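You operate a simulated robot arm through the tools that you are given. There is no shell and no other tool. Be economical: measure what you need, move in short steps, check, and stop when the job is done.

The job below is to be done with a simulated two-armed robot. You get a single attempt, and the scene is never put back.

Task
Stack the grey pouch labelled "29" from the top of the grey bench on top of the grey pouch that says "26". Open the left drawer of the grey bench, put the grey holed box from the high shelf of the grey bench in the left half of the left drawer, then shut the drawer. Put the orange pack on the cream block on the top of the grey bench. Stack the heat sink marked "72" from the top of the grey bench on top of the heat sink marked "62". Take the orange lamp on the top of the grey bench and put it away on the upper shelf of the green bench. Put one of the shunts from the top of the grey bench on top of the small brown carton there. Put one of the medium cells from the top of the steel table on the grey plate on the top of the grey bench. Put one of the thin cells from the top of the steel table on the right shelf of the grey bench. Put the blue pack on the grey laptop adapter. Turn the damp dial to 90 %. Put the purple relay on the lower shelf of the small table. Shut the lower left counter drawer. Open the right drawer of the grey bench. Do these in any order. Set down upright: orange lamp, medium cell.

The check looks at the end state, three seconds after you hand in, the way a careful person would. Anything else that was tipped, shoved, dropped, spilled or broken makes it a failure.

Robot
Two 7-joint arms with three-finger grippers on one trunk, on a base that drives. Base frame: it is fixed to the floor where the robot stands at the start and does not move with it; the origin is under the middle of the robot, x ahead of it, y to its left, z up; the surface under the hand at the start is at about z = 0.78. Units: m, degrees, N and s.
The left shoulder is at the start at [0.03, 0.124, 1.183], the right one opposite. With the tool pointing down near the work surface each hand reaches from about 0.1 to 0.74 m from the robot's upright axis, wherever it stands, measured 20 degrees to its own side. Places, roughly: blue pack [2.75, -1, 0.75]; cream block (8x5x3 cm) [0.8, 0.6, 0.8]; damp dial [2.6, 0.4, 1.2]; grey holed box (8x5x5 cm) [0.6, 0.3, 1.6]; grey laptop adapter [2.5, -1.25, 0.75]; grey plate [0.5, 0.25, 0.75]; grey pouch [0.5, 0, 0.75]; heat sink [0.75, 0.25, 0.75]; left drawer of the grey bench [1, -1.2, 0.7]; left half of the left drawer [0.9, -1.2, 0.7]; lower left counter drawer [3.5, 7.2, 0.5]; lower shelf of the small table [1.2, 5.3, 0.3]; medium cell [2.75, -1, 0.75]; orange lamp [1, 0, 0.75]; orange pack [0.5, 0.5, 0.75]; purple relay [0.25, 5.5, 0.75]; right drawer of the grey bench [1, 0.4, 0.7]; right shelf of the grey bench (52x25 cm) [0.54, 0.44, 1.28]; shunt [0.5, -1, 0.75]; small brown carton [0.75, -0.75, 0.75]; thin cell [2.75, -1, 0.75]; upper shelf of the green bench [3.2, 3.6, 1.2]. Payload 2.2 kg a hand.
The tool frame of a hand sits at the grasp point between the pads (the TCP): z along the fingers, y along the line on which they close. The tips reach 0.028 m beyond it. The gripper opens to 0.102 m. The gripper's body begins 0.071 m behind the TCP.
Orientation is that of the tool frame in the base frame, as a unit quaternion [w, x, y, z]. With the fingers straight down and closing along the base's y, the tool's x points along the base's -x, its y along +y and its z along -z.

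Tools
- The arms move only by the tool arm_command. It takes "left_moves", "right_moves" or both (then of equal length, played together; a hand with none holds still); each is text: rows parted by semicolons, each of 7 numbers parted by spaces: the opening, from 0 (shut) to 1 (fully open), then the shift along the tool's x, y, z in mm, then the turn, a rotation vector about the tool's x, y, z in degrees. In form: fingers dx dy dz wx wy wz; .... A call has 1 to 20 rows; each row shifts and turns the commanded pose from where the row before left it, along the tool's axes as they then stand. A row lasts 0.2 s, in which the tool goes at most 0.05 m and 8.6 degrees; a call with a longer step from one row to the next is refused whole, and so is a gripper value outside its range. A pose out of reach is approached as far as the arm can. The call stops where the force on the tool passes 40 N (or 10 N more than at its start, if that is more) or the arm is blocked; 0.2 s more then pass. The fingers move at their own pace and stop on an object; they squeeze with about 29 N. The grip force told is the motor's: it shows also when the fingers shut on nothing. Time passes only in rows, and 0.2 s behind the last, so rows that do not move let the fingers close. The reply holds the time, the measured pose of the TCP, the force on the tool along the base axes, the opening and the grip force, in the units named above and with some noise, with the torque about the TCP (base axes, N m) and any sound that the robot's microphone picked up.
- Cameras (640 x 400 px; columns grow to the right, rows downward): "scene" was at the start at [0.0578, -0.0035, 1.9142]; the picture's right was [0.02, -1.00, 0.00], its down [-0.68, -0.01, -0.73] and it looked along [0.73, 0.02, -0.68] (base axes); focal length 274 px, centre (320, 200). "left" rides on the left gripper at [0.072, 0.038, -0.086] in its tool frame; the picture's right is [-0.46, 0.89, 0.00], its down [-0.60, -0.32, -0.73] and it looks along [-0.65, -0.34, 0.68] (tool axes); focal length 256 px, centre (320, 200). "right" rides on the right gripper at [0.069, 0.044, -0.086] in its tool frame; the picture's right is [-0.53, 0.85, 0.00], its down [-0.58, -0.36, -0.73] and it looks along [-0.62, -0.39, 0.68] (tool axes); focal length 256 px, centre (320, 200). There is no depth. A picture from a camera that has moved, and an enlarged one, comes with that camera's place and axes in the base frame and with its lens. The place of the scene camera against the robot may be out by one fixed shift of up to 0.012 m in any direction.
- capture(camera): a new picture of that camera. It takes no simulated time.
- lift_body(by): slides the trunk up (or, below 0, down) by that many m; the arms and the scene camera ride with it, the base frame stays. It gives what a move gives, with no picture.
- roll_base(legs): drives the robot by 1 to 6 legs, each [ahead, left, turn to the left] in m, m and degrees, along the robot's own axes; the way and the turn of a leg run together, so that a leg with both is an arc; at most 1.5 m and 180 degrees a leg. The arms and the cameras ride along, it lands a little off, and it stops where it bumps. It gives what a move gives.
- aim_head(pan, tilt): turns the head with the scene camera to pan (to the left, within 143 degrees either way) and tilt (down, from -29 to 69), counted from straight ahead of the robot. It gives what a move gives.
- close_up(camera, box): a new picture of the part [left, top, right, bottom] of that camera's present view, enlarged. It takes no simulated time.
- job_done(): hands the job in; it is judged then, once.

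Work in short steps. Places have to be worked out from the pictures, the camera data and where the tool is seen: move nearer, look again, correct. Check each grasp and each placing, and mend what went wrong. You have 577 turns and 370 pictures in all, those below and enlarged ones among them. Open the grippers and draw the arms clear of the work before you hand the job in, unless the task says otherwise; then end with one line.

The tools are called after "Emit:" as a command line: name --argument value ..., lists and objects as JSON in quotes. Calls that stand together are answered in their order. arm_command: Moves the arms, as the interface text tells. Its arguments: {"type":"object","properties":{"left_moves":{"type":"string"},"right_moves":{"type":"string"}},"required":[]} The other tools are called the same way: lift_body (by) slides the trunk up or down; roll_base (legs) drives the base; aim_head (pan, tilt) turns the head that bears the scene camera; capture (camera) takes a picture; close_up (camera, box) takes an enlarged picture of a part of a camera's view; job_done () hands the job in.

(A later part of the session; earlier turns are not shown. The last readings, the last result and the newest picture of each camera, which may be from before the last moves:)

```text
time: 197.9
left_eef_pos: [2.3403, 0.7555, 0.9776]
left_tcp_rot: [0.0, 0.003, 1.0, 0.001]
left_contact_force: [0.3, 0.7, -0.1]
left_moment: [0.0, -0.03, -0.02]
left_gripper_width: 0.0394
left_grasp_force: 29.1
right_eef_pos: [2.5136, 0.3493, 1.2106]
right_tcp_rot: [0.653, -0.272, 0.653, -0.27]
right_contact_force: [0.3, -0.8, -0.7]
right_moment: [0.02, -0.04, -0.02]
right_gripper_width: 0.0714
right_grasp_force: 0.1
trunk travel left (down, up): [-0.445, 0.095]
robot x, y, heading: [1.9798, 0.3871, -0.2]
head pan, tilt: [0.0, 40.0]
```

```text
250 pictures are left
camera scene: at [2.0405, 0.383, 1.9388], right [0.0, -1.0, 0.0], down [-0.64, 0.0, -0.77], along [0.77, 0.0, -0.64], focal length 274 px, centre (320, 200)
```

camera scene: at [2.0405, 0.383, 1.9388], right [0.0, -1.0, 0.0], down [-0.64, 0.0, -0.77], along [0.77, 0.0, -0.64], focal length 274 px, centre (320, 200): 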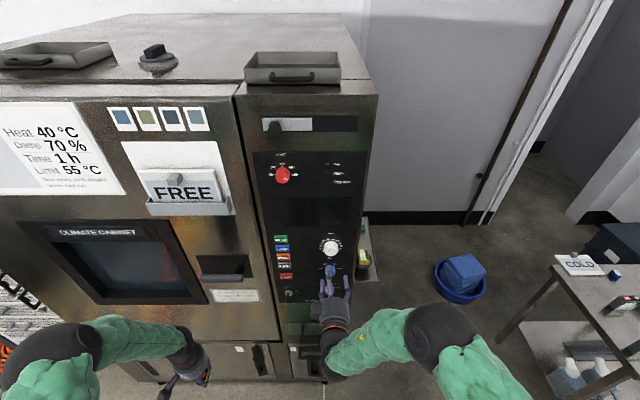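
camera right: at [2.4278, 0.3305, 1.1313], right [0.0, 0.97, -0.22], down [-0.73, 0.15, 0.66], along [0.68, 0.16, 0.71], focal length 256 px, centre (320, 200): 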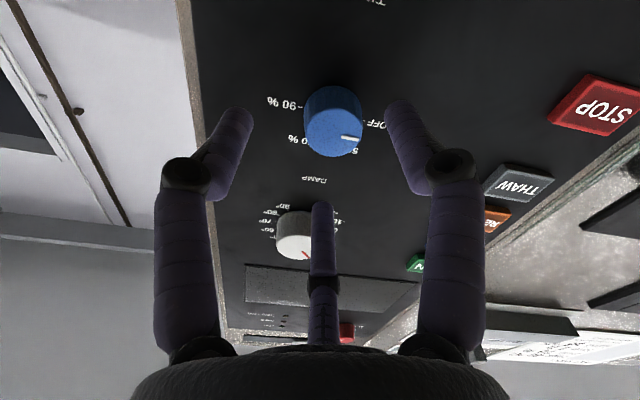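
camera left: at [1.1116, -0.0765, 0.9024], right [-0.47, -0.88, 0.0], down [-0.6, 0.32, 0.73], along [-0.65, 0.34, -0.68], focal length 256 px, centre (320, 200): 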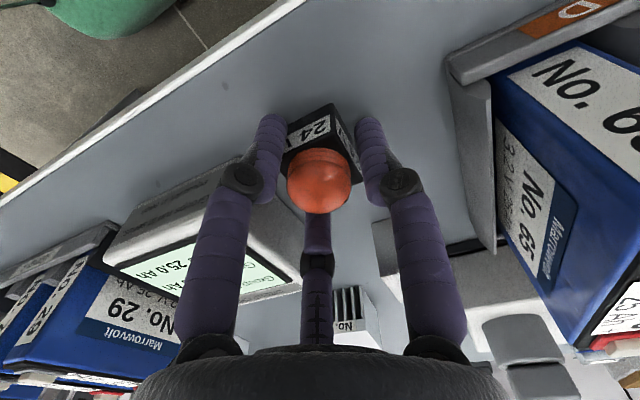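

Emit:
arm_command --right_moves "0.7 0 9 10 0 0 0;0.7 0 0 16 0 0 0;0.7 0 0 0 0 0 0;0.3 0 0 0 0 0 0;0 0 0 0 0 0 0;0 0 0 0 0 0 0"

Emit:
capture --camera "right"

```text
time: 199.3
left_eef_pos: [2.3385, 0.7555, 0.978]
left_tcp_rot: [0.0, 0.004, 1.0, 0.001]
left_contact_force: [-0.1, 0.5, -1.1]
left_moment: [-0.02, 0.01, 0.0]
left_gripper_width: 0.0394
left_grasp_force: 29.1
right_eef_pos: [2.5385, 0.3546, 1.205]
right_tcp_rot: [0.653, -0.272, 0.653, -0.271]
right_contact_force: [-10.4, -5.4, -2.8]
right_moment: [0.01, -0.1, -0.25]
right_gripper_width: 0.0329
right_grasp_force: 45.6
trunk travel left (down, up): [-0.445, 0.095]
robot x, y, heading: [1.9785, 0.3899, -0.2]
head pan, tilt: [0.0, 40.0]
```

```text
249 pictures are left
camera right: at [2.452, 0.3369, 1.1249], right [0.0, 0.98, -0.22], down [-0.73, 0.15, 0.67], along [0.68, 0.16, 0.71], focal length 256 px, centre (320, 200)
```

right: 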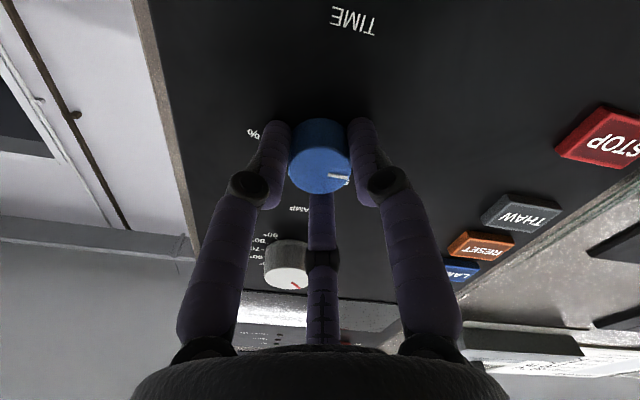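

Dial gripped. Rotate +90° clockwise.

Emit:
arm_command --right_moves "0 0 0 0 0 0 7.5;0 0 0 0 0 0 7.5;0 0 0 0 0 0 7.5;0 0 0 0 0 0 7.5;0 0 0 0 0 0 7.5;0 0 0 0 0 0 7.5;0 0 0 0 0 0 7.5;0 0 0 0 0 0 7.5;0 0 0 0 0 0 7.5;0 0 0 0 0 0 7.5;0 0 0 0 0 0 7.5;0 0 0 0 0 0 7.5;0 0 0 0 0 0 0"

Emit:
capture --camera "right"

```text
time: 201.3
left_eef_pos: [2.3394, 0.7545, 0.9786]
left_tcp_rot: [0.0, 0.004, 1.0, 0.002]
left_contact_force: [-0.1, -0.5, -1.4]
left_moment: [-0.03, -0.02, -0.01]
left_gripper_width: 0.0395
left_grasp_force: 28.9
right_eef_pos: [2.5369, 0.355, 1.2034]
right_tcp_rot: [0.692, 0.113, 0.706, 0.099]
right_contact_force: [-5.6, -14.3, -0.6]
right_moment: [0.23, -0.81, 0.71]
right_gripper_width: 0.0315
right_grasp_force: 45.5
right hand out of reach, approached as far as the arm can: row 9
trunk travel left (down, up): [-0.445, 0.095]
robot x, y, heading: [1.984, 0.3869, -0.6]
head pan, tilt: [0.0, 40.0]
stopped in row 9 (right hand): the force on the tool passed its limit at 53 N (the readings are from after the stop); the commanded pose is now the measured one
```

```text
248 pictures are left
camera right: at [2.4514, 0.4187, 1.1522], right [0.03, 0.65, 0.76], down [-0.73, -0.51, 0.46], along [0.68, -0.57, 0.46], focal length 256 px, centre (320, 200)
```

right: 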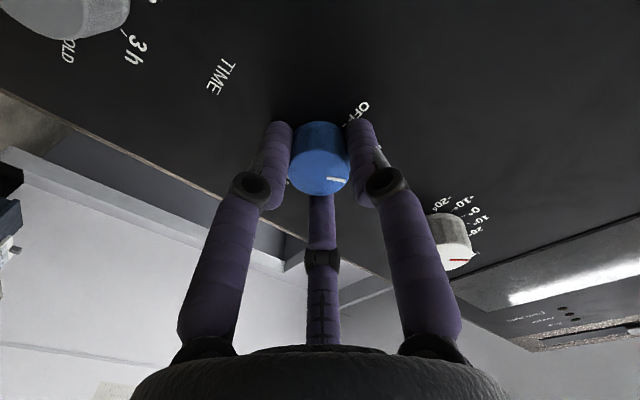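

Emit:
arm_command --right_moves "0.7 0 0 0 0 0 0;0.7 0 0 0 0 0 0;0.7 0 0 -40 0 0 0;0.7 0 0 0 0 0 -8.4;0.7 0 0 0 0 0 -8.4;0.7 0 0 0 0 0 -8.4;0.7 0 0 0 0 0 -8.4;0.7 0 0 0 0 0 -8.4;0.7 0 0 0 0 0 -8.4;0.7 0 0 0 0 0 -8.4;0.7 0 0 0 0 0 -8.4;0.7 0 0 0 0 0 -8.4;0.7 0 0 0 0 0 -8.4;0.7 0 0 0 0 0 -8.4;0.7 0 0 0 0 0 -8.4;0.7 0 0 0 0 0 -8.4;0.7 0 0 0 0 0 0"

Emit:
capture --camera "right"

```text
time: 204.9
left_eef_pos: [2.339, 0.7563, 0.9778]
left_tcp_rot: [0.0, 0.004, 1.0, 0.001]
left_contact_force: [0.5, 0.6, -0.6]
left_moment: [0.02, 0.0, -0.01]
left_gripper_width: 0.0393
left_grasp_force: 29.1
right_eef_pos: [2.4988, 0.358, 1.2047]
right_tcp_rot: [-0.482, 0.512, -0.499, 0.505]
right_contact_force: [-0.2, 0.5, 0.8]
right_moment: [0.0, -0.01, 0.02]
right_gripper_width: 0.0712
right_grasp_force: 0.0
trunk travel left (down, up): [-0.445, 0.095]
robot x, y, heading: [1.9785, 0.3885, -0.4]
head pan, tilt: [0.0, 40.0]
```

```text
247 pictures are left
camera right: at [2.4113, 0.2888, 1.1649], right [-0.01, 0.5, -0.86], down [-0.72, 0.6, 0.36], along [0.7, 0.62, 0.35], focal length 256 px, centre (320, 200)
```

right: 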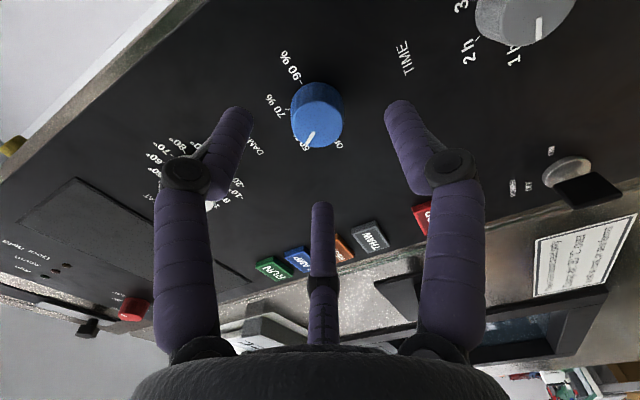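

Emit:
arm_command --right_moves "0.7 3 0 0 0 0 -7;0.7 0 0 20 0 0 -5;0.7 0 0 20 0 0 0;0.7 0 0 0 0 0 0;0.3 0 0 0 0 0 0;0 0 0 0 0 0 0;0 0 0 0 0 0 0"

Emit:
arm_command --right_moves "0 0 0 0 0 0 8;0 0 0 0 0 0 8;0 0 0 0 0 0 8;0 0 0 0 0 0 8;0 0 0 0 0 0 8;0 0 0 0 0 0 8;0 0 0 0 0 0 8;0 0 0 0 0 0 8;0 0 0 0 0 0 8;0 0 0 0 0 0 8;0 0 0 0 0 0 8;0 0 0 0 0 0 8;0 0 0 0 0 0 8;0 0 0 0 0 0 8;0 0 0 0 0 0 0"

Emit:
capture --camera "right"

```text
time: 206.5
left_eef_pos: [2.3392, 0.7555, 0.9772]
left_tcp_rot: [0.0, 0.003, 1.0, 0.0]
left_contact_force: [-0.3, 0.5, -0.2]
left_moment: [0.03, -0.02, 0.0]
left_gripper_width: 0.0393
left_grasp_force: 29.4
right_eef_pos: [2.5376, 0.3554, 1.2043]
right_tcp_rot: [-0.427, 0.562, -0.443, 0.553]
right_contact_force: [-5.5, 5.9, 2.1]
right_moment: [0.04, -0.13, 0.45]
right_gripper_width: 0.0313
right_grasp_force: 44.8
trunk travel left (down, up): [-0.445, 0.095]
robot x, y, heading: [1.98, 0.3849, -0.8]
head pan, tilt: [0.0, 40.0]
```

```text
time: 209.7
left_eef_pos: [2.3386, 0.7546, 0.9774]
left_tcp_rot: [0.0, 0.004, 1.0, 0.0]
left_contact_force: [0.4, 0.0, -0.8]
left_moment: [-0.01, -0.01, -0.01]
left_gripper_width: 0.0394
left_grasp_force: 28.6
right_eef_pos: [2.5374, 0.3549, 1.204]
right_tcp_rot: [0.697, 0.055, 0.714, 0.045]
right_contact_force: [-12.5, 0.4, -5.9]
right_moment: [0.02, 0.26, 0.22]
right_gripper_width: 0.0312
right_grasp_force: 44.6
trunk travel left (down, up): [-0.445, 0.095]
robot x, y, heading: [1.9777, 0.3919, -0.3]
head pan, tilt: [0.0, 40.0]
```

```text
246 pictures are left
camera right: at [2.4506, 0.4086, 1.1432], right [0.02, 0.76, 0.65], down [-0.72, -0.43, 0.54], along [0.69, -0.48, 0.54], focal length 256 px, centre (320, 200)
```

right: 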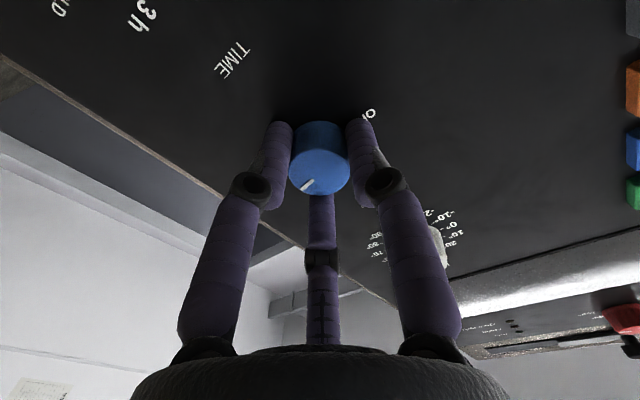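

Emit:
arm_command --right_moves "0.7 0 0 0 0 0 0;0.7 0 0 0 0 0 0;0.7 0 0 -40 0 0 0;0.7 0 0 -40 0 0 0;0.7 0 0 0 0 0 0"

Emit:
capture --camera "right"

```text
time: 210.9
left_eef_pos: [2.34, 0.7544, 0.9761]
left_tcp_rot: [0.0, 0.003, 1.0, 0.001]
left_contact_force: [-0.1, 0.4, -0.7]
left_moment: [-0.03, 0.03, -0.02]
left_gripper_width: 0.0397
left_grasp_force: 28.9
right_eef_pos: [2.4618, 0.3548, 1.2041]
right_tcp_rot: [0.697, 0.054, 0.713, 0.044]
right_contact_force: [-0.7, -0.4, -0.9]
right_moment: [-0.02, 0.01, 0.02]
right_gripper_width: 0.0715
right_grasp_force: 0.0
trunk travel left (down, up): [-0.445, 0.095]
robot x, y, heading: [1.9782, 0.391, -0.5]
head pan, tilt: [0.0, 40.0]
```

```text
245 pictures are left
camera right: at [2.374, 0.4087, 1.1441], right [0.02, 0.76, 0.65], down [-0.72, -0.43, 0.54], along [0.69, -0.48, 0.54], focal length 256 px, centre (320, 200)
```

right: 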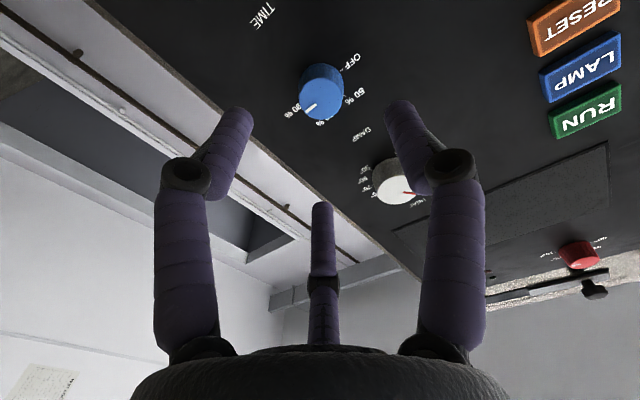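

Emit:
close_up --camera "right" --box '[270, 45, 390, 120]'

Emit:
aim_head --pan 0 --tilt 45

Emit:
close_up --camera "scene" --box '[270, 180, 390, 255]'

```text
5.33 times, centred on (330, 82) of right
camera zoom: at [2.374, 0.4087, 1.1441], right [0.02, 0.76, 0.65], down [-0.72, -0.43, 0.54], along [0.69, -0.48, 0.54], focal length 1365 px, centre (267, 827)
```

zoom: 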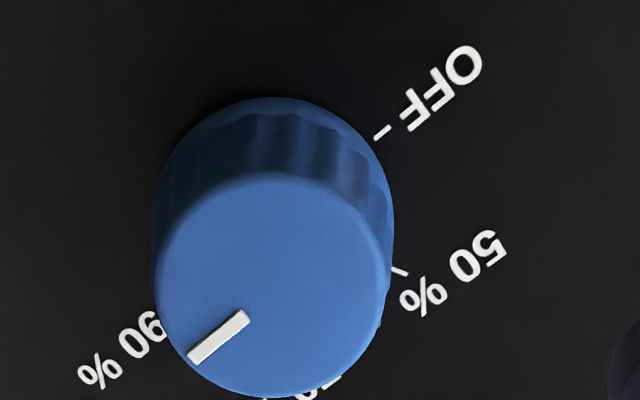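

```text
time: 211.5
left_eef_pos: [2.3395, 0.755, 0.9766]
left_tcp_rot: [0.0, 0.003, 1.0, 0.001]
left_contact_force: [0.0, -0.2, -0.6]
left_moment: [0.03, -0.01, 0.0]
left_gripper_width: 0.0395
left_grasp_force: 28.5
right_eef_pos: [2.4609, 0.3546, 1.2055]
right_tcp_rot: [0.697, 0.055, 0.713, 0.044]
right_contact_force: [0.5, 0.1, 0.8]
right_moment: [-0.01, -0.02, -0.04]
right_gripper_width: 0.0713
right_grasp_force: 0.0
trunk travel left (down, up): [-0.445, 0.095]
robot x, y, heading: [1.9818, 0.3837, -0.2]
head pan, tilt: [0.0, 45.0]
```

```text
5.33 times, centred on (330, 218) of scene
camera zoom: at [2.0361, 0.3829, 1.9316], right [0.0, -1.0, 0.0], down [-0.71, 0.0, -0.71], along [0.71, 0.0, -0.71], focal length 1460 px, centre (267, 107)
```

zoom: 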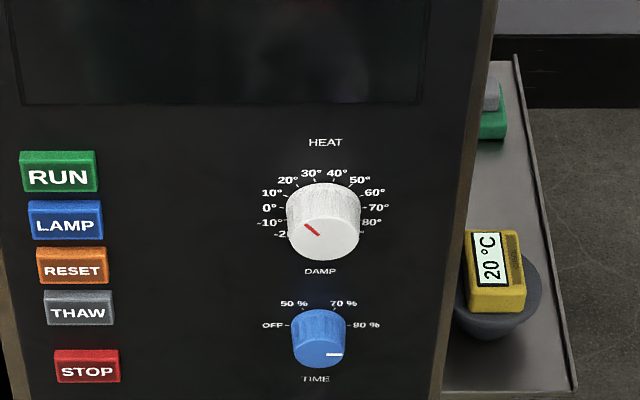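

Dial is at 90 %. Back off and point the right hand down again.

Emit:
roll_base --legs '[[-0.22, 0, 0]]'

Emit:
arm_command --right_moves "1 0 0 0 0.51 8.06 -0.64;1 0 0 0 0.51 8.06 -0.64;1 0 0 0 0.51 8.06 -0.64;1 0 0 0 0.51 8.06 -0.64;1 0 0 0 0.51 8.06 -0.64;1 0 0 0 0.51 8.06 -0.64;1 0 0 0 0.51 8.06 -0.64;1 0 0 0 0.51 8.06 -0.64;1 0 0 0 0.51 8.06 -0.64;1 0 0 0 0.51 8.06 -0.64;1 0 0 0 0.51 8.06 -0.64;1 20 0 30 0 0 0;1 20 0 40 0 0 0;1 20 0 40 0 0 0;1 0 0 0 0 0 0"

Emit:
roll_base --legs '[[0, -1.35, 0]]'

Emit:
capture --camera "scene"

```text
time: 213.2
left_eef_pos: [2.1262, 0.7565, 0.9789]
left_tcp_rot: [0.0, 0.003, 1.0, 0.001]
left_contact_force: [-0.9, 0.4, -0.4]
left_moment: [0.0, 0.01, -0.02]
left_gripper_width: 0.0396
left_grasp_force: 29.3
right_eef_pos: [2.2467, 0.3554, 1.2055]
right_tcp_rot: [0.697, 0.054, 0.713, 0.044]
right_contact_force: [-0.3, -0.4, 0.5]
right_moment: [0.0, 0.04, 0.04]
right_gripper_width: 0.0717
right_grasp_force: 0.1
trunk travel left (down, up): [-0.445, 0.095]
robot x, y, heading: [1.7639, 0.3885, -0.1]
head pan, tilt: [0.0, 45.0]
```

```text
time: 216.4
left_eef_pos: [2.1261, 0.7557, 0.9781]
left_tcp_rot: [0.0, 0.003, 1.0, 0.001]
left_contact_force: [-0.1, -0.7, -0.1]
left_moment: [-0.01, -0.02, -0.01]
left_gripper_width: 0.0396
left_grasp_force: 29.2
right_eef_pos: [2.1864, 0.3544, 1.0942]
right_tcp_rot: [-0.001, -0.002, 1.0, 0.0]
right_contact_force: [-0.2, -0.5, -0.5]
right_moment: [0.01, -0.01, 0.01]
right_gripper_width: 0.102
right_grasp_force: 0.0
trunk travel left (down, up): [-0.445, 0.095]
robot x, y, heading: [1.7695, 0.3912, -0.1]
head pan, tilt: [0.0, 45.0]
```

```text
time: 223.3
left_eef_pos: [2.1201, -0.6259, 0.9769]
left_tcp_rot: [0.0, 0.004, 1.0, 0.001]
left_contact_force: [-0.3, -0.1, -0.7]
left_moment: [0.0, 0.0, -0.01]
left_gripper_width: 0.0393
left_grasp_force: 28.6
right_eef_pos: [2.1807, -1.0272, 1.0946]
right_tcp_rot: [-0.001, -0.002, 1.0, -0.001]
right_contact_force: [0.6, 0.4, -0.3]
right_moment: [0.02, -0.04, 0.02]
right_gripper_width: 0.1017
right_grasp_force: 0.1
trunk travel left (down, up): [-0.445, 0.095]
robot x, y, heading: [1.763, -0.9953, -0.1]
head pan, tilt: [0.0, 45.0]
```

```text
242 pictures are left
camera scene: at [1.8162, -0.998, 1.9315], right [0.0, -1.0, 0.0], down [-0.71, 0.0, -0.71], along [0.71, 0.0, -0.71], focal length 274 px, centre (320, 200)
```

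scene: 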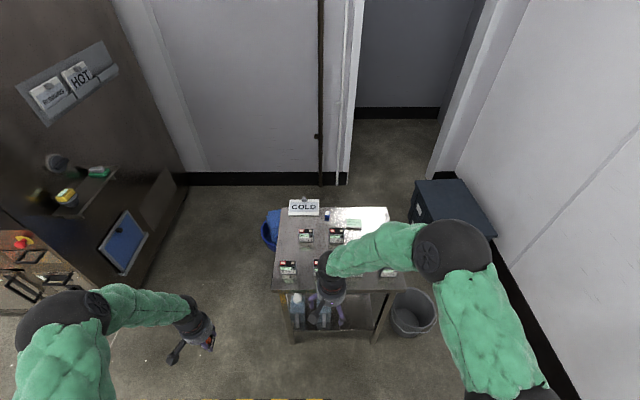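

Emit:
close_up --camera "scene" --box '[260, 190, 420, 290]'

Emit:
capture --camera "right"

```text
4.00 times, centred on (340, 240) of scene
camera zoom: at [1.8162, -0.998, 1.9315], right [0.0, -1.0, 0.0], down [-0.71, 0.0, -0.71], along [0.71, 0.0, -0.71], focal length 1095 px, centre (240, 40)
```

zoom: 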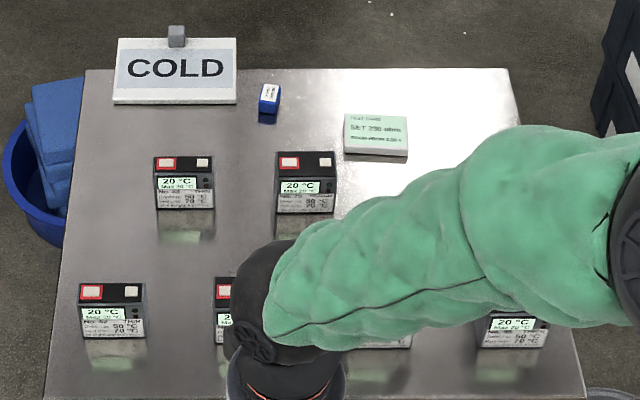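

```text
240 pictures are left
camera right: at [2.1117, -0.9827, 1.1799], right [0.53, 0.85, 0.0], down [0.58, -0.36, 0.73], along [0.62, -0.39, -0.68], focal length 256 px, centre (320, 200)
```

right: 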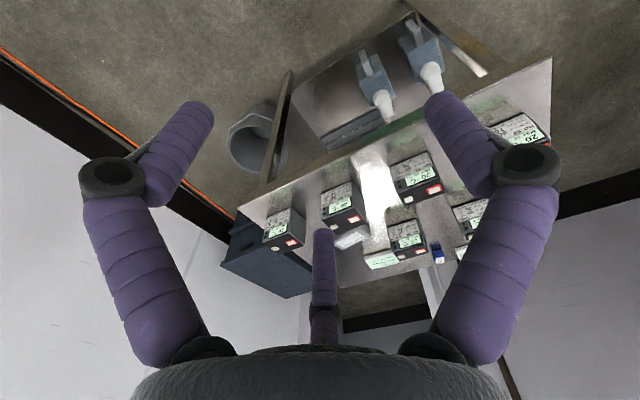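

Emit:
arm_command --right_moves "1 40 -20 10 0 0 0;1 40 -20 10 0 0 0;1 40 -20 10 0 0 0;1 40 -20 10 0 0 0;1 10 -20 10 0 0 0;1 0 0 0 0 0 0"

Emit:
close_up --camera "scene" --box '[260, 190, 420, 290]'

```text
time: 224.7
left_eef_pos: [2.1196, -0.6253, 0.9775]
left_tcp_rot: [0.001, 0.003, 1.0, 0.001]
left_contact_force: [0.3, 0.7, -0.3]
left_moment: [0.03, -0.01, 0.0]
left_gripper_width: 0.0395
left_grasp_force: 29.1
right_eef_pos: [2.0122, -1.1264, 1.0453]
right_tcp_rot: [-0.001, -0.002, 1.0, -0.001]
right_contact_force: [0.0, -0.2, 0.0]
right_moment: [0.02, 0.02, -0.03]
right_gripper_width: 0.1019
right_grasp_force: 0.0
trunk travel left (down, up): [-0.445, 0.095]
robot x, y, heading: [1.7585, -0.9933, -0.5]
head pan, tilt: [0.0, 45.0]
```

```text
4.00 times, centred on (340, 240) of scene
camera zoom: at [1.8158, -0.9974, 1.9315], right [0.0, -1.0, 0.0], down [-0.71, 0.0, -0.71], along [0.71, 0.0, -0.71], focal length 1095 px, centre (240, 40)
```

zoom: 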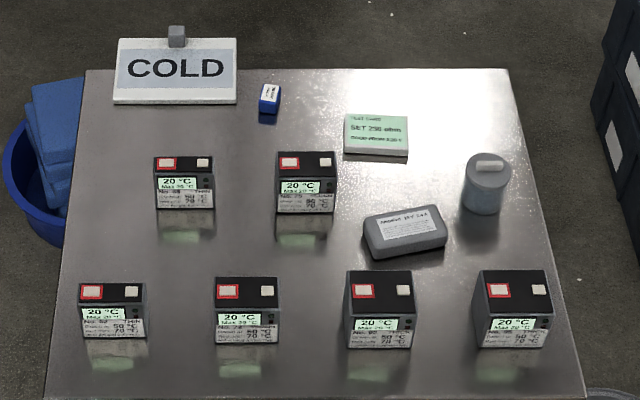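

Emit:
close_up --camera "scene" --box '[275, 252, 335, 290]'

Emit:
close_up --camera "scene" --box '[340, 250, 400, 288]'

Emit:
close_up --camera "scene" --box '[292, 222, 352, 260]'

```text
10.53 times, centred on (305, 271) of scene
camera zoom: at [1.8158, -0.9974, 1.9315], right [0.0, -1.0, 0.0], down [-0.71, 0.0, -0.71], along [0.71, 0.0, -0.71], focal length 2881 px, centre (478, -547)
```

zoom: 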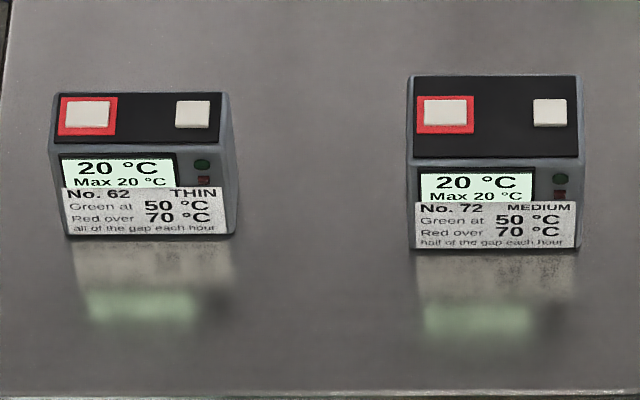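

```text
10.53 times, centred on (370, 269) of scene
camera zoom: at [1.8158, -0.9974, 1.9315], right [0.0, -1.0, 0.0], down [-0.71, 0.0, -0.71], along [0.71, 0.0, -0.71], focal length 2881 px, centre (-206, -526)
```

zoom: 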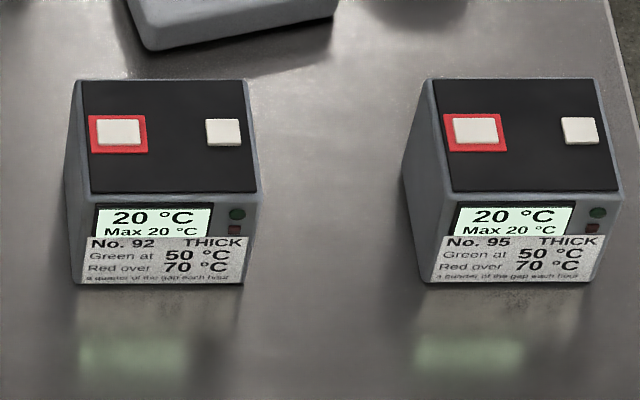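

```text
10.53 times, centred on (322, 241) of scene
camera zoom: at [1.8158, -0.9974, 1.9315], right [0.0, -1.0, 0.0], down [-0.71, 0.0, -0.71], along [0.71, 0.0, -0.71], focal length 2881 px, centre (299, -232)
```

zoom: 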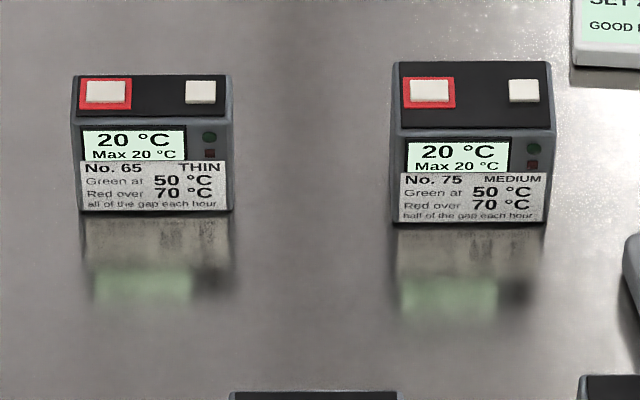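

Thin No. 62 and medium No. 72 are in the front row; blue pack at the far side, adapter at (2.63,−1.2). Drive closer to the table.

Emit:
roll_base --legs '[[0.3, 0.02, 0.5]]'

Emit:
arm_command --right_moves "1 -40 15 0 0 0 0;1 -40 15 0 0 0 0;1 -40 15 0 0 0 0;1 -40 15 0 0 0 0;1 -40 15 0 0 0 0;1 0 0 0 0 0 0"

Emit:
capture --camera "right"

```text
time: 226.8
left_eef_pos: [2.4204, -0.6006, 0.9761]
left_tcp_rot: [-0.001, -0.002, 1.0, 0.001]
left_contact_force: [-0.3, -0.2, -0.7]
left_moment: [0.02, 0.02, 0.01]
left_gripper_width: 0.0395
left_grasp_force: 29.0
right_eef_pos: [2.3191, -1.1022, 1.0456]
right_tcp_rot: [-0.001, -0.007, 1.0, -0.001]
right_contact_force: [0.0, -0.2, 0.4]
right_moment: [0.02, -0.03, 0.02]
right_gripper_width: 0.1019
right_grasp_force: 0.0
trunk travel left (down, up): [-0.445, 0.095]
robot x, y, heading: [2.0645, -0.9753, 0.0]
head pan, tilt: [0.0, 45.0]
```

```text
time: 228.2
left_eef_pos: [2.4201, -0.6018, 0.9784]
left_tcp_rot: [0.0, -0.002, 1.0, 0.001]
left_contact_force: [-0.7, -0.3, -1.1]
left_moment: [0.0, -0.03, 0.01]
left_gripper_width: 0.0395
left_grasp_force: 28.7
right_eef_pos: [2.5183, -1.0275, 1.0445]
right_tcp_rot: [-0.001, -0.007, 1.0, -0.001]
right_contact_force: [0.2, -0.1, 1.0]
right_moment: [0.01, 0.0, 0.02]
right_gripper_width: 0.1022
right_grasp_force: 0.2
trunk travel left (down, up): [-0.445, 0.095]
robot x, y, heading: [2.0625, -0.9721, 0.3]
head pan, tilt: [0.0, 45.0]
```

```text
235 pictures are left
camera right: at [2.4479, -0.9845, 1.13], right [0.52, 0.85, 0.0], down [0.58, -0.35, 0.73], along [0.62, -0.38, -0.68], focal length 256 px, centre (320, 200)
```

right: 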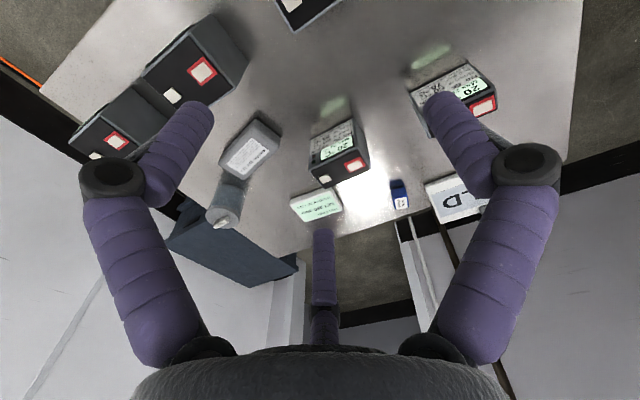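

Emit:
roll_base --legs '[[0.055, 0, 0]]'

Emit:
arm_command --right_moves "0.7 -45 -3 10 0 -5 0;0.7 -45 -3 10 0 -5 0;0.7 -45 -3 10 0 -5 0;0.7 -45 -3 10 0 -5 0;0.7 0 0 20 0 -5 0;0.7 0 0 20 0 0 0;0.7 0 0 0 0 0 0"

Emit:
capture --camera "right"

```text
time: 229.1
left_eef_pos: [2.4763, -0.6011, 0.9768]
left_tcp_rot: [-0.001, -0.001, 1.0, 0.001]
left_contact_force: [0.6, 0.6, -1.3]
left_moment: [-0.03, 0.03, -0.03]
left_gripper_width: 0.0396
left_grasp_force: 29.2
right_eef_pos: [2.5733, -1.0261, 1.043]
right_tcp_rot: [-0.002, -0.007, 1.0, -0.001]
right_contact_force: [0.8, 0.1, 0.5]
right_moment: [-0.03, 0.08, -0.01]
right_gripper_width: 0.102
right_grasp_force: 0.1
trunk travel left (down, up): [-0.445, 0.095]
robot x, y, heading: [2.1189, -0.9718, 0.5]
head pan, tilt: [0.0, 45.0]
```

```text
time: 230.7
left_eef_pos: [2.4737, -0.6017, 0.9771]
left_tcp_rot: [0.0, -0.002, 1.0, 0.001]
left_contact_force: [-0.1, -0.5, -0.2]
left_moment: [0.03, -0.04, -0.01]
left_gripper_width: 0.0396
left_grasp_force: 28.8
right_eef_pos: [2.7718, -1.0359, 0.99]
right_tcp_rot: [0.215, -0.008, 0.977, 0.001]
right_contact_force: [-0.3, -0.1, 0.7]
right_moment: [-0.01, -0.01, -0.01]
right_gripper_width: 0.0714
right_grasp_force: 0.1
trunk travel left (down, up): [-0.445, 0.095]
robot x, y, heading: [2.1204, -0.9775, 0.4]
head pan, tilt: [0.0, 45.0]
```

```text
234 pictures are left
camera right: at [2.6722, -0.9941, 1.0382], right [0.47, 0.85, 0.22], down [0.22, -0.36, 0.91], along [0.85, -0.38, -0.36], focal length 256 px, centre (320, 200)
```

right: 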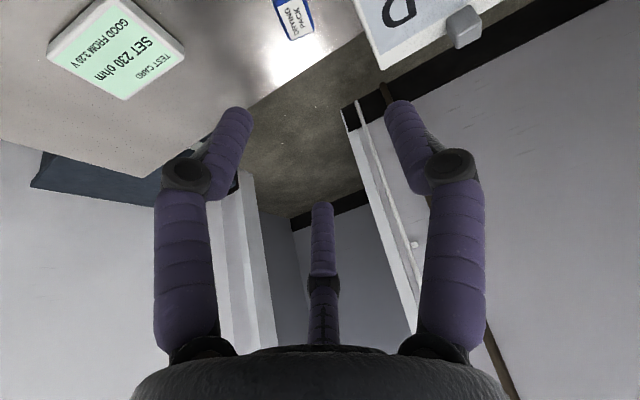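

Emit:
arm_command --right_moves "0.7 9 -4 40 0 0 0;0.7 9 -4 45 0 0 0;0.7 8 -3 46 0 0 0;0.7 0 0 0 0 0 0"

Emit:
capture --camera "right"

```text
time: 231.7
left_eef_pos: [2.4742, -0.6014, 0.9765]
left_tcp_rot: [0.0, -0.002, 1.0, 0.0]
left_contact_force: [-0.4, -0.7, 0.2]
left_moment: [-0.01, -0.01, -0.01]
left_gripper_width: 0.0394
left_grasp_force: 29.5
right_eef_pos: [2.8022, -1.0481, 0.8589]
right_tcp_rot: [0.217, -0.007, 0.976, 0.001]
right_contact_force: [1.0, -0.1, -0.7]
right_moment: [0.01, 0.01, 0.0]
right_gripper_width: 0.0715
right_grasp_force: 0.0
trunk travel left (down, up): [-0.445, 0.095]
robot x, y, heading: [2.1201, -0.974, 0.5]
head pan, tilt: [0.0, 45.0]
```

```text
233 pictures are left
camera right: at [2.7017, -1.006, 0.9079], right [0.47, 0.85, 0.22], down [0.22, -0.36, 0.91], along [0.85, -0.38, -0.36], focal length 256 px, centre (320, 200)
```

right: 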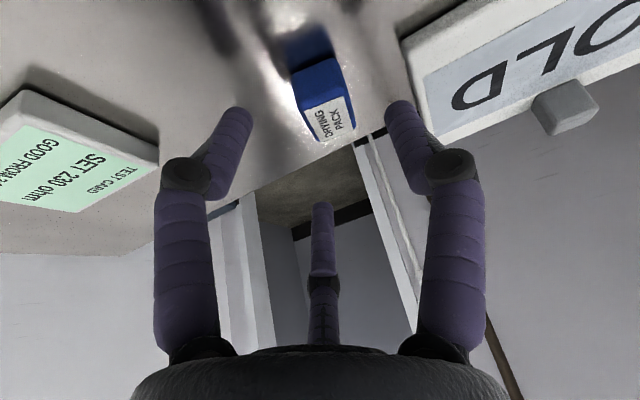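

Emit:
arm_command --right_moves "0.5 -21 -2 0 0 0 0;0.5 0 0 35 0 0 0;0.5 0 0 30 0 0 0;0.5 0 0 0 0 0 0"

Emit:
capture --camera "right"

```text
time: 232.4
left_eef_pos: [2.4742, -0.6014, 0.9776]
left_tcp_rot: [0.0, -0.002, 1.0, 0.0]
left_contact_force: [0.7, -0.6, -1.2]
left_moment: [0.0, 0.04, -0.01]
left_gripper_width: 0.0395
left_grasp_force: 29.5
right_eef_pos: [2.8364, -1.0453, 0.8383]
right_tcp_rot: [0.214, -0.007, 0.977, 0.001]
right_contact_force: [-16.1, 6.0, 23.0]
right_moment: [-0.1, 1.14, -0.52]
right_gripper_width: 0.0541
right_grasp_force: 2.8
trunk travel left (down, up): [-0.445, 0.095]
robot x, y, heading: [2.1134, -0.9716, 0.6]
head pan, tilt: [0.0, 45.0]
stopped in row 3 (right hand): the force on the tool passed its limit at 122 N (the readings are from after the stop); the commanded pose is now the measured one
```

```text
232 pictures are left
camera right: at [2.7368, -1.0017, 0.8877], right [0.48, 0.85, 0.22], down [0.22, -0.36, 0.91], along [0.85, -0.38, -0.36], focal length 256 px, centre (320, 200)
```

right: 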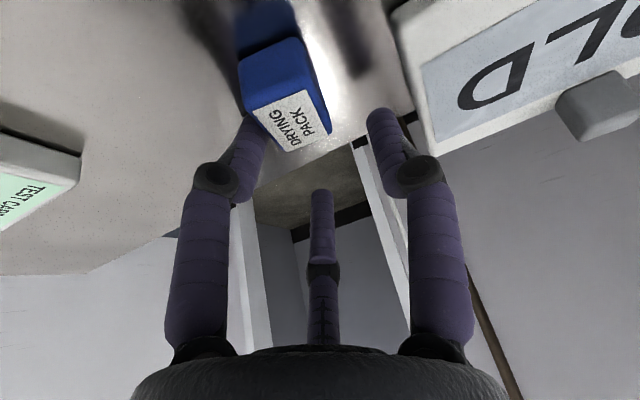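

Emit:
arm_command --right_moves "0.7 0 0 -30 0 0 0;0.7 0 0 -40 0 0 0;0.7 0 0 0 0 0 0"

Emit:
capture --camera "right"

Emit:
close_up --camera "scene" --box '[260, 140, 420, 240]'

```text
time: 233.2
left_eef_pos: [2.4763, -0.6011, 0.9761]
left_tcp_rot: [-0.001, -0.002, 1.0, 0.001]
left_contact_force: [0.4, -0.8, -1.7]
left_moment: [-0.01, 0.05, 0.0]
left_gripper_width: 0.0395
left_grasp_force: 28.6
right_eef_pos: [2.809, -1.0458, 0.898]
right_tcp_rot: [0.213, -0.006, 0.977, 0.001]
right_contact_force: [-0.2, 0.1, -0.4]
right_moment: [-0.01, 0.02, -0.01]
right_gripper_width: 0.0716
right_grasp_force: 0.0
trunk travel left (down, up): [-0.445, 0.095]
robot x, y, heading: [2.1178, -0.9712, 0.4]
head pan, tilt: [0.0, 45.0]
```

```text
231 pictures are left
camera right: at [2.7096, -1.003, 0.9469], right [0.48, 0.85, 0.22], down [0.22, -0.36, 0.91], along [0.85, -0.38, -0.36], focal length 256 px, centre (320, 200)
```

right: 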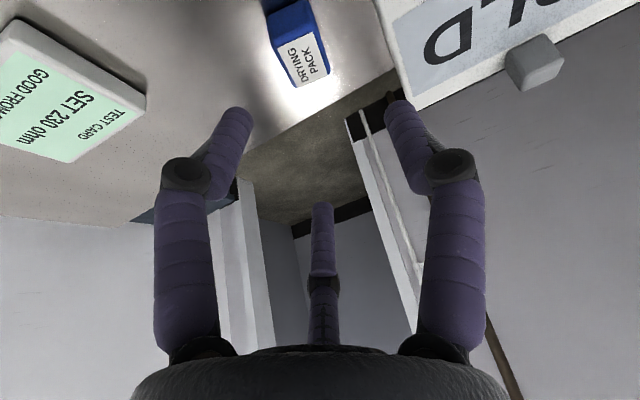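

```text
4.00 times, centred on (340, 190) of scene
camera zoom: at [2.1773, -0.9772, 1.9314], right [0.01, -1.0, 0.0], down [-0.71, 0.0, -0.71], along [0.71, 0.0, -0.71], focal length 1095 px, centre (240, 240)
```

zoom: 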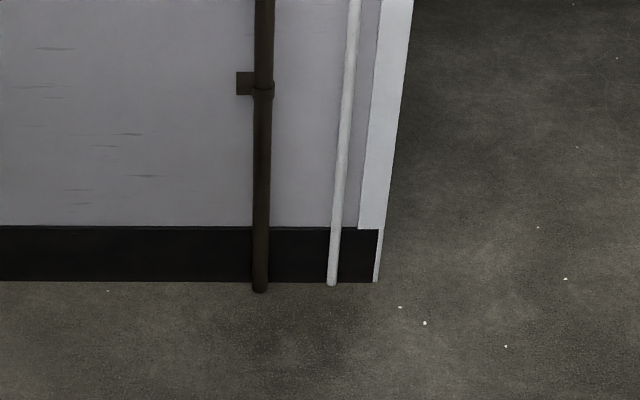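

Triangulation now puts the pack's top at z≈0.822, centre (2.811, −1.038). Approach with corrected height.

Emit:
arm_command --right_moves "0.5 35 4 0 0 0 0;0.5 0 0 25 0 0 0;0.5 0 0 20 0 0 0;0.5 0 0 0 0 0 0"

Emit:
capture --camera "right"

```text
time: 234.2
left_eef_pos: [2.4758, -0.6019, 0.9759]
left_tcp_rot: [0.0, -0.001, 1.0, 0.0]
left_contact_force: [-0.4, 0.1, -0.1]
left_moment: [0.0, 0.02, 0.03]
left_gripper_width: 0.0398
left_grasp_force: 28.5
right_eef_pos: [2.7934, -1.0429, 0.8446]
right_tcp_rot: [0.214, -0.006, 0.977, 0.001]
right_contact_force: [-0.3, -0.1, 0.3]
right_moment: [0.01, 0.01, 0.01]
right_gripper_width: 0.0513
right_grasp_force: 0.1
trunk travel left (down, up): [-0.445, 0.095]
robot x, y, heading: [2.1217, -0.9685, 0.5]
head pan, tilt: [0.0, 45.0]
```

```text
229 pictures are left
camera right: at [2.695, -0.9997, 0.8938], right [0.48, 0.85, 0.22], down [0.22, -0.36, 0.91], along [0.85, -0.38, -0.36], focal length 256 px, centre (320, 200)
```

right: 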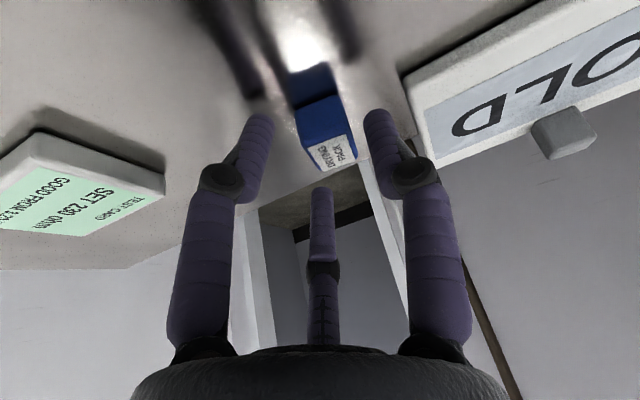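

Emit:
arm_command --right_moves "0.5 -3 3 8 0 0 0;0.5 0 0 7 0 0 0;0.5 0 0 0 0 0 0;0.2 0 0 0 0 0 0;0 0 0 0 0 0 0;0 0 0 0 0 0 0"

Emit:
capture --camera "right"

```text
time: 234.9
left_eef_pos: [2.4716, -0.6006, 0.9788]
left_tcp_rot: [0.0, -0.001, 1.0, 0.001]
left_contact_force: [0.0, 0.3, -0.2]
left_moment: [0.01, 0.0, -0.04]
left_gripper_width: 0.0396
left_grasp_force: 28.9
right_eef_pos: [2.8013, -1.0393, 0.8375]
right_tcp_rot: [0.217, -0.004, 0.976, -0.001]
right_contact_force: [-19.9, 1.7, 30.6]
right_moment: [-0.46, 1.45, -0.68]
right_gripper_width: 0.0623
right_grasp_force: 7.5
trunk travel left (down, up): [-0.445, 0.095]
robot x, y, heading: [2.1182, -0.9699, 0.4]
head pan, tilt: [0.0, 45.0]
stopped in row 3 (right hand): the force on the tool passed its limit at 43 N (the readings are from after the stop); the commanded pose is now the measured one
```

```text
228 pictures are left
camera right: at [2.7032, -0.9956, 0.8862], right [0.48, 0.85, 0.22], down [0.22, -0.36, 0.91], along [0.85, -0.38, -0.36], focal length 256 px, centre (320, 200)
```

right: 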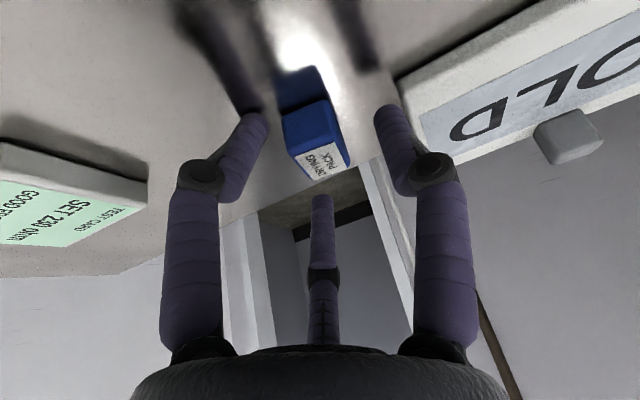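

Emit:
arm_command --right_moves "0.5 0 0 -4 0 0 0;0.5 0 0 0 0 0 0;0.3 0 0 0 0 0 0;0 0 0 0 0 0 0;0 0 0 0 0 0 0;0 0 0 0 0 0 0"

Emit:
capture --camera "right"

```text
time: 236.3
left_eef_pos: [2.4739, -0.6011, 0.9772]
left_tcp_rot: [0.0, -0.002, 1.0, 0.001]
left_contact_force: [-0.4, 0.5, -0.2]
left_moment: [-0.05, -0.01, 0.01]
left_gripper_width: 0.0396
left_grasp_force: 28.8
right_eef_pos: [2.804, -1.0397, 0.8388]
right_tcp_rot: [0.215, -0.005, 0.977, 0.001]
right_contact_force: [0.1, 0.5, 1.9]
right_moment: [-0.05, -0.1, -0.01]
right_gripper_width: 0.0303
right_grasp_force: 29.1
trunk travel left (down, up): [-0.445, 0.095]
robot x, y, heading: [2.116, -0.9749, 0.3]
head pan, tilt: [0.0, 45.0]
```

```text
227 pictures are left
camera right: at [2.7042, -0.9966, 0.8867], right [0.48, 0.85, 0.22], down [0.22, -0.36, 0.91], along [0.85, -0.38, -0.36], focal length 256 px, centre (320, 200)
```

right: 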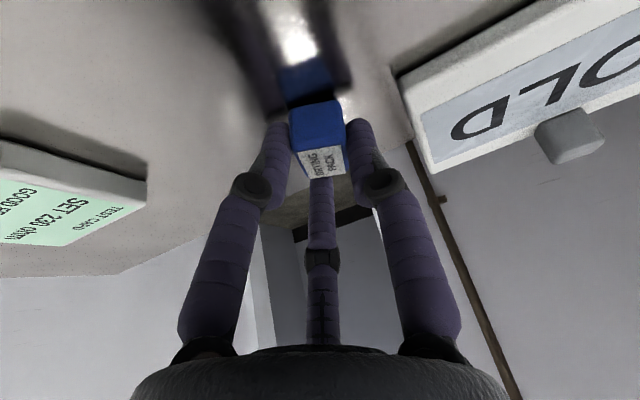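

Pack gripped. Lift and move toward the adapter, keeping the same pitch.

Emit:
arm_command --right_moves "0 -14 0 -30 0 0 0;0 -14 0 -30 0 0 0;0 -14 0 -30 0 0 0;0 33 -12 -15.5 0 0 0;0 33 -12 -15.5 0 0 0;0 33 -12 -15.5 0 0 0;0 33 -12 -15.5 0 0 0;0 33 -12 -15.5 0 0 0;0 0 0 0 0 0 0"

Emit:
capture --camera "right"

Emit:
capture --camera "scene"

```text
time: 238.3
left_eef_pos: [2.4755, -0.601, 0.9767]
left_tcp_rot: [-0.001, -0.002, 1.0, 0.001]
left_contact_force: [0.6, -0.6, -0.3]
left_moment: [-0.02, -0.02, 0.02]
left_gripper_width: 0.0396
left_grasp_force: 28.7
right_eef_pos: [2.6225, -1.1028, 0.9378]
right_tcp_rot: [0.214, -0.005, 0.977, 0.001]
right_contact_force: [0.5, 0.1, -0.5]
right_moment: [0.01, 0.02, 0.01]
right_gripper_width: 0.0302
right_grasp_force: 29.0
trunk travel left (down, up): [-0.445, 0.095]
robot x, y, heading: [2.1199, -0.9719, 0.3]
head pan, tilt: [0.0, 45.0]
```

```text
226 pictures are left
camera right: at [2.5234, -1.0594, 0.9866], right [0.48, 0.85, 0.22], down [0.22, -0.36, 0.91], along [0.85, -0.38, -0.36], focal length 256 px, centre (320, 200)
```

right: 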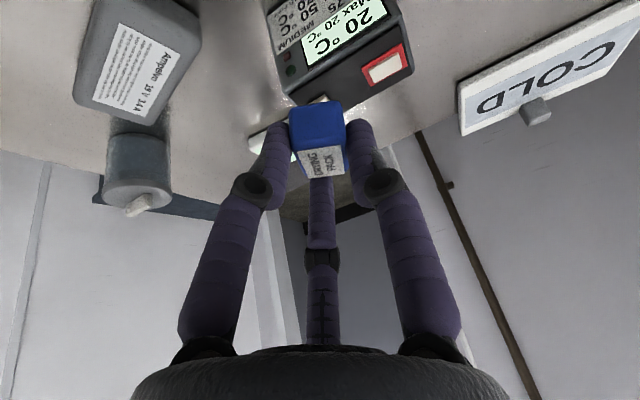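

```text
225 pictures are left
camera scene: at [2.1762, -0.9765, 1.9315], right [0.01, -1.0, 0.0], down [-0.71, 0.0, -0.71], along [0.71, 0.0, -0.71], focal length 274 px, centre (320, 200)
```

scene: 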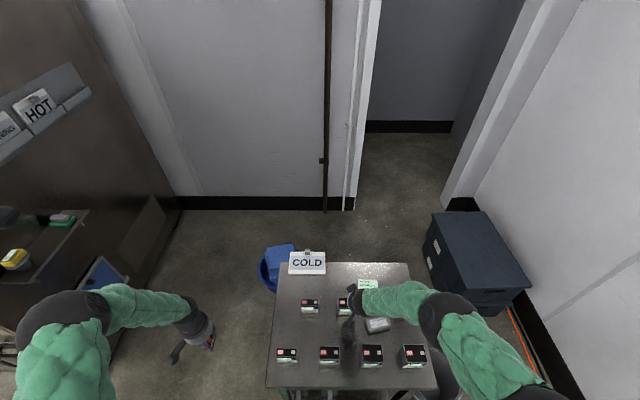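

Emit:
arm_command --right_moves "0 13 -29 -6 0 0 0;0 13 -29 -6 0 0 0;0 13 -30 -6 0 0 0;0 0 0 0 0 0 0"

Emit:
capture --camera "right"

Emit:
close_up --camera "scene" --box '[320, 260, 440, 335]'

```text
time: 239.3
left_eef_pos: [2.4747, -0.6008, 0.9767]
left_tcp_rot: [-0.001, -0.002, 1.0, 0.002]
left_contact_force: [0.0, -0.2, -0.8]
left_moment: [0.0, -0.01, 0.04]
left_gripper_width: 0.0396
left_grasp_force: 29.1
right_eef_pos: [2.5813, -1.1896, 0.941]
right_tcp_rot: [0.215, -0.005, 0.977, 0.0]
right_contact_force: [-0.1, 0.1, 0.2]
right_moment: [-0.01, 0.0, 0.0]
right_gripper_width: 0.0301
right_grasp_force: 29.3
trunk travel left (down, up): [-0.445, 0.095]
robot x, y, heading: [2.1176, -0.9727, 0.3]
head pan, tilt: [0.0, 45.0]
```

```text
224 pictures are left
camera right: at [2.4807, -1.1466, 0.988], right [0.48, 0.85, 0.22], down [0.22, -0.36, 0.91], along [0.85, -0.38, -0.36], focal length 256 px, centre (320, 200)
```

right: 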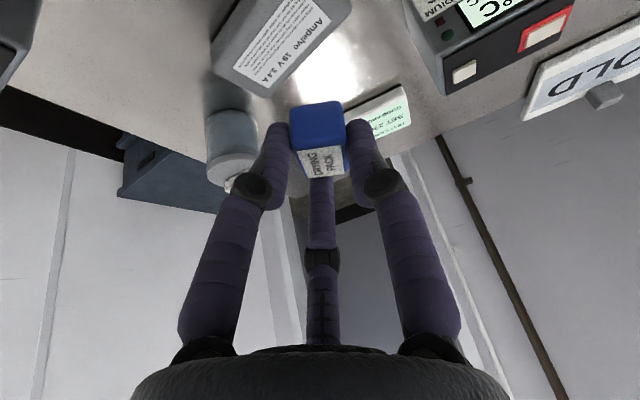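

```text
5.33 times, centred on (380, 298) of scene
camera zoom: at [2.1759, -0.9761, 1.9315], right [0.01, -1.0, 0.0], down [-0.71, 0.0, -0.71], along [0.71, 0.0, -0.71], focal length 1460 px, centre (0, -320)
```

zoom: 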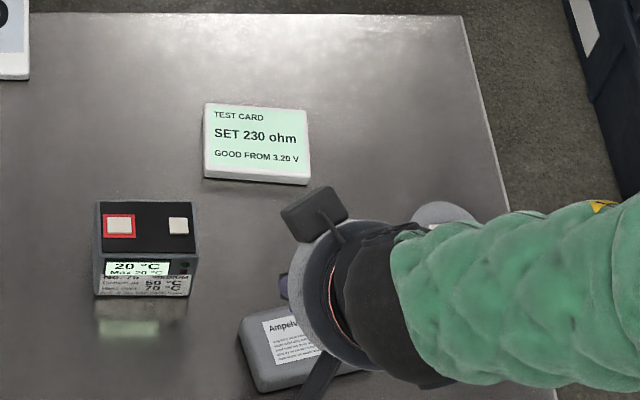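

Emit:
arm_command --right_moves "0 16 0 28 0 0 0;0 16 0 28 0 0 0;0 0 0 0 0 0 0"

Emit:
capture --camera "right"

```text
time: 240.1
left_eef_pos: [2.4744, -0.6014, 0.9767]
left_tcp_rot: [0.0, -0.002, 1.0, 0.001]
left_contact_force: [0.3, 0.0, 0.8]
left_moment: [0.06, -0.02, -0.01]
left_gripper_width: 0.0397
left_grasp_force: 28.9
right_eef_pos: [2.5759, -1.1909, 0.8738]
right_tcp_rot: [0.216, -0.005, 0.976, 0.0]
right_contact_force: [0.4, -0.6, -0.2]
right_moment: [0.0, 0.01, 0.03]
right_gripper_width: 0.0302
right_grasp_force: 29.2
trunk travel left (down, up): [-0.445, 0.095]
robot x, y, heading: [2.1175, -0.972, 0.6]
head pan, tilt: [0.0, 45.0]
```

```text
222 pictures are left
camera right: at [2.4758, -1.1477, 0.9225], right [0.48, 0.85, 0.22], down [0.22, -0.36, 0.91], along [0.85, -0.38, -0.36], focal length 256 px, centre (320, 200)
```

right: 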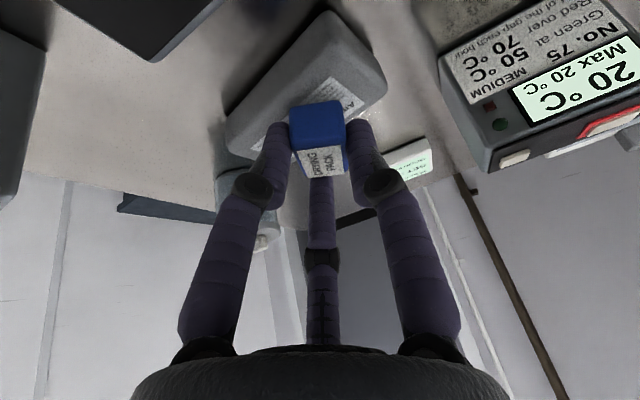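

Emit:
arm_command --right_moves "0 0.9 0 1.8 0 0 0;0 0.9 0 1.8 0 0 0;0 0 0 0 0 0 0"

```text
time: 240.9
left_eef_pos: [2.4744, -0.6013, 0.9764]
left_tcp_rot: [0.001, -0.001, 1.0, 0.001]
left_contact_force: [-0.8, -0.5, -0.4]
left_moment: [-0.02, 0.01, 0.02]
left_gripper_width: 0.0395
left_grasp_force: 28.6
right_eef_pos: [2.5744, -1.1909, 0.8705]
right_tcp_rot: [0.216, -0.005, 0.976, 0.001]
right_contact_force: [0.2, -0.3, -0.5]
right_moment: [0.04, -0.01, -0.02]
right_gripper_width: 0.0301
right_grasp_force: 28.6
trunk travel left (down, up): [-0.445, 0.095]
robot x, y, heading: [2.1147, -0.9709, 0.7]
head pan, tilt: [0.0, 45.0]
```

Emit:
arm_command --right_moves "0 0.9 0 1.8 0 0 0;0 0.9 0 1.8 0 0 0;0 0.9 0 1.8 0 0 0;0 0 0 0 0 0 0"

```text
time: 241.9
left_eef_pos: [2.474, -0.601, 0.9771]
left_tcp_rot: [0.0, -0.003, 1.0, 0.0]
left_contact_force: [-0.1, 0.7, -1.4]
left_moment: [0.02, -0.02, 0.02]
left_gripper_width: 0.0395
left_grasp_force: 29.1
right_eef_pos: [2.5744, -1.1898, 0.8663]
right_tcp_rot: [0.217, -0.005, 0.976, -0.001]
right_contact_force: [-2.3, 1.2, 19.5]
right_moment: [-0.15, -0.1, -0.02]
right_gripper_width: 0.0298
right_grasp_force: 29.0
trunk travel left (down, up): [-0.445, 0.095]
robot x, y, heading: [2.1136, -0.9715, 0.2]
head pan, tilt: [0.0, 45.0]
```

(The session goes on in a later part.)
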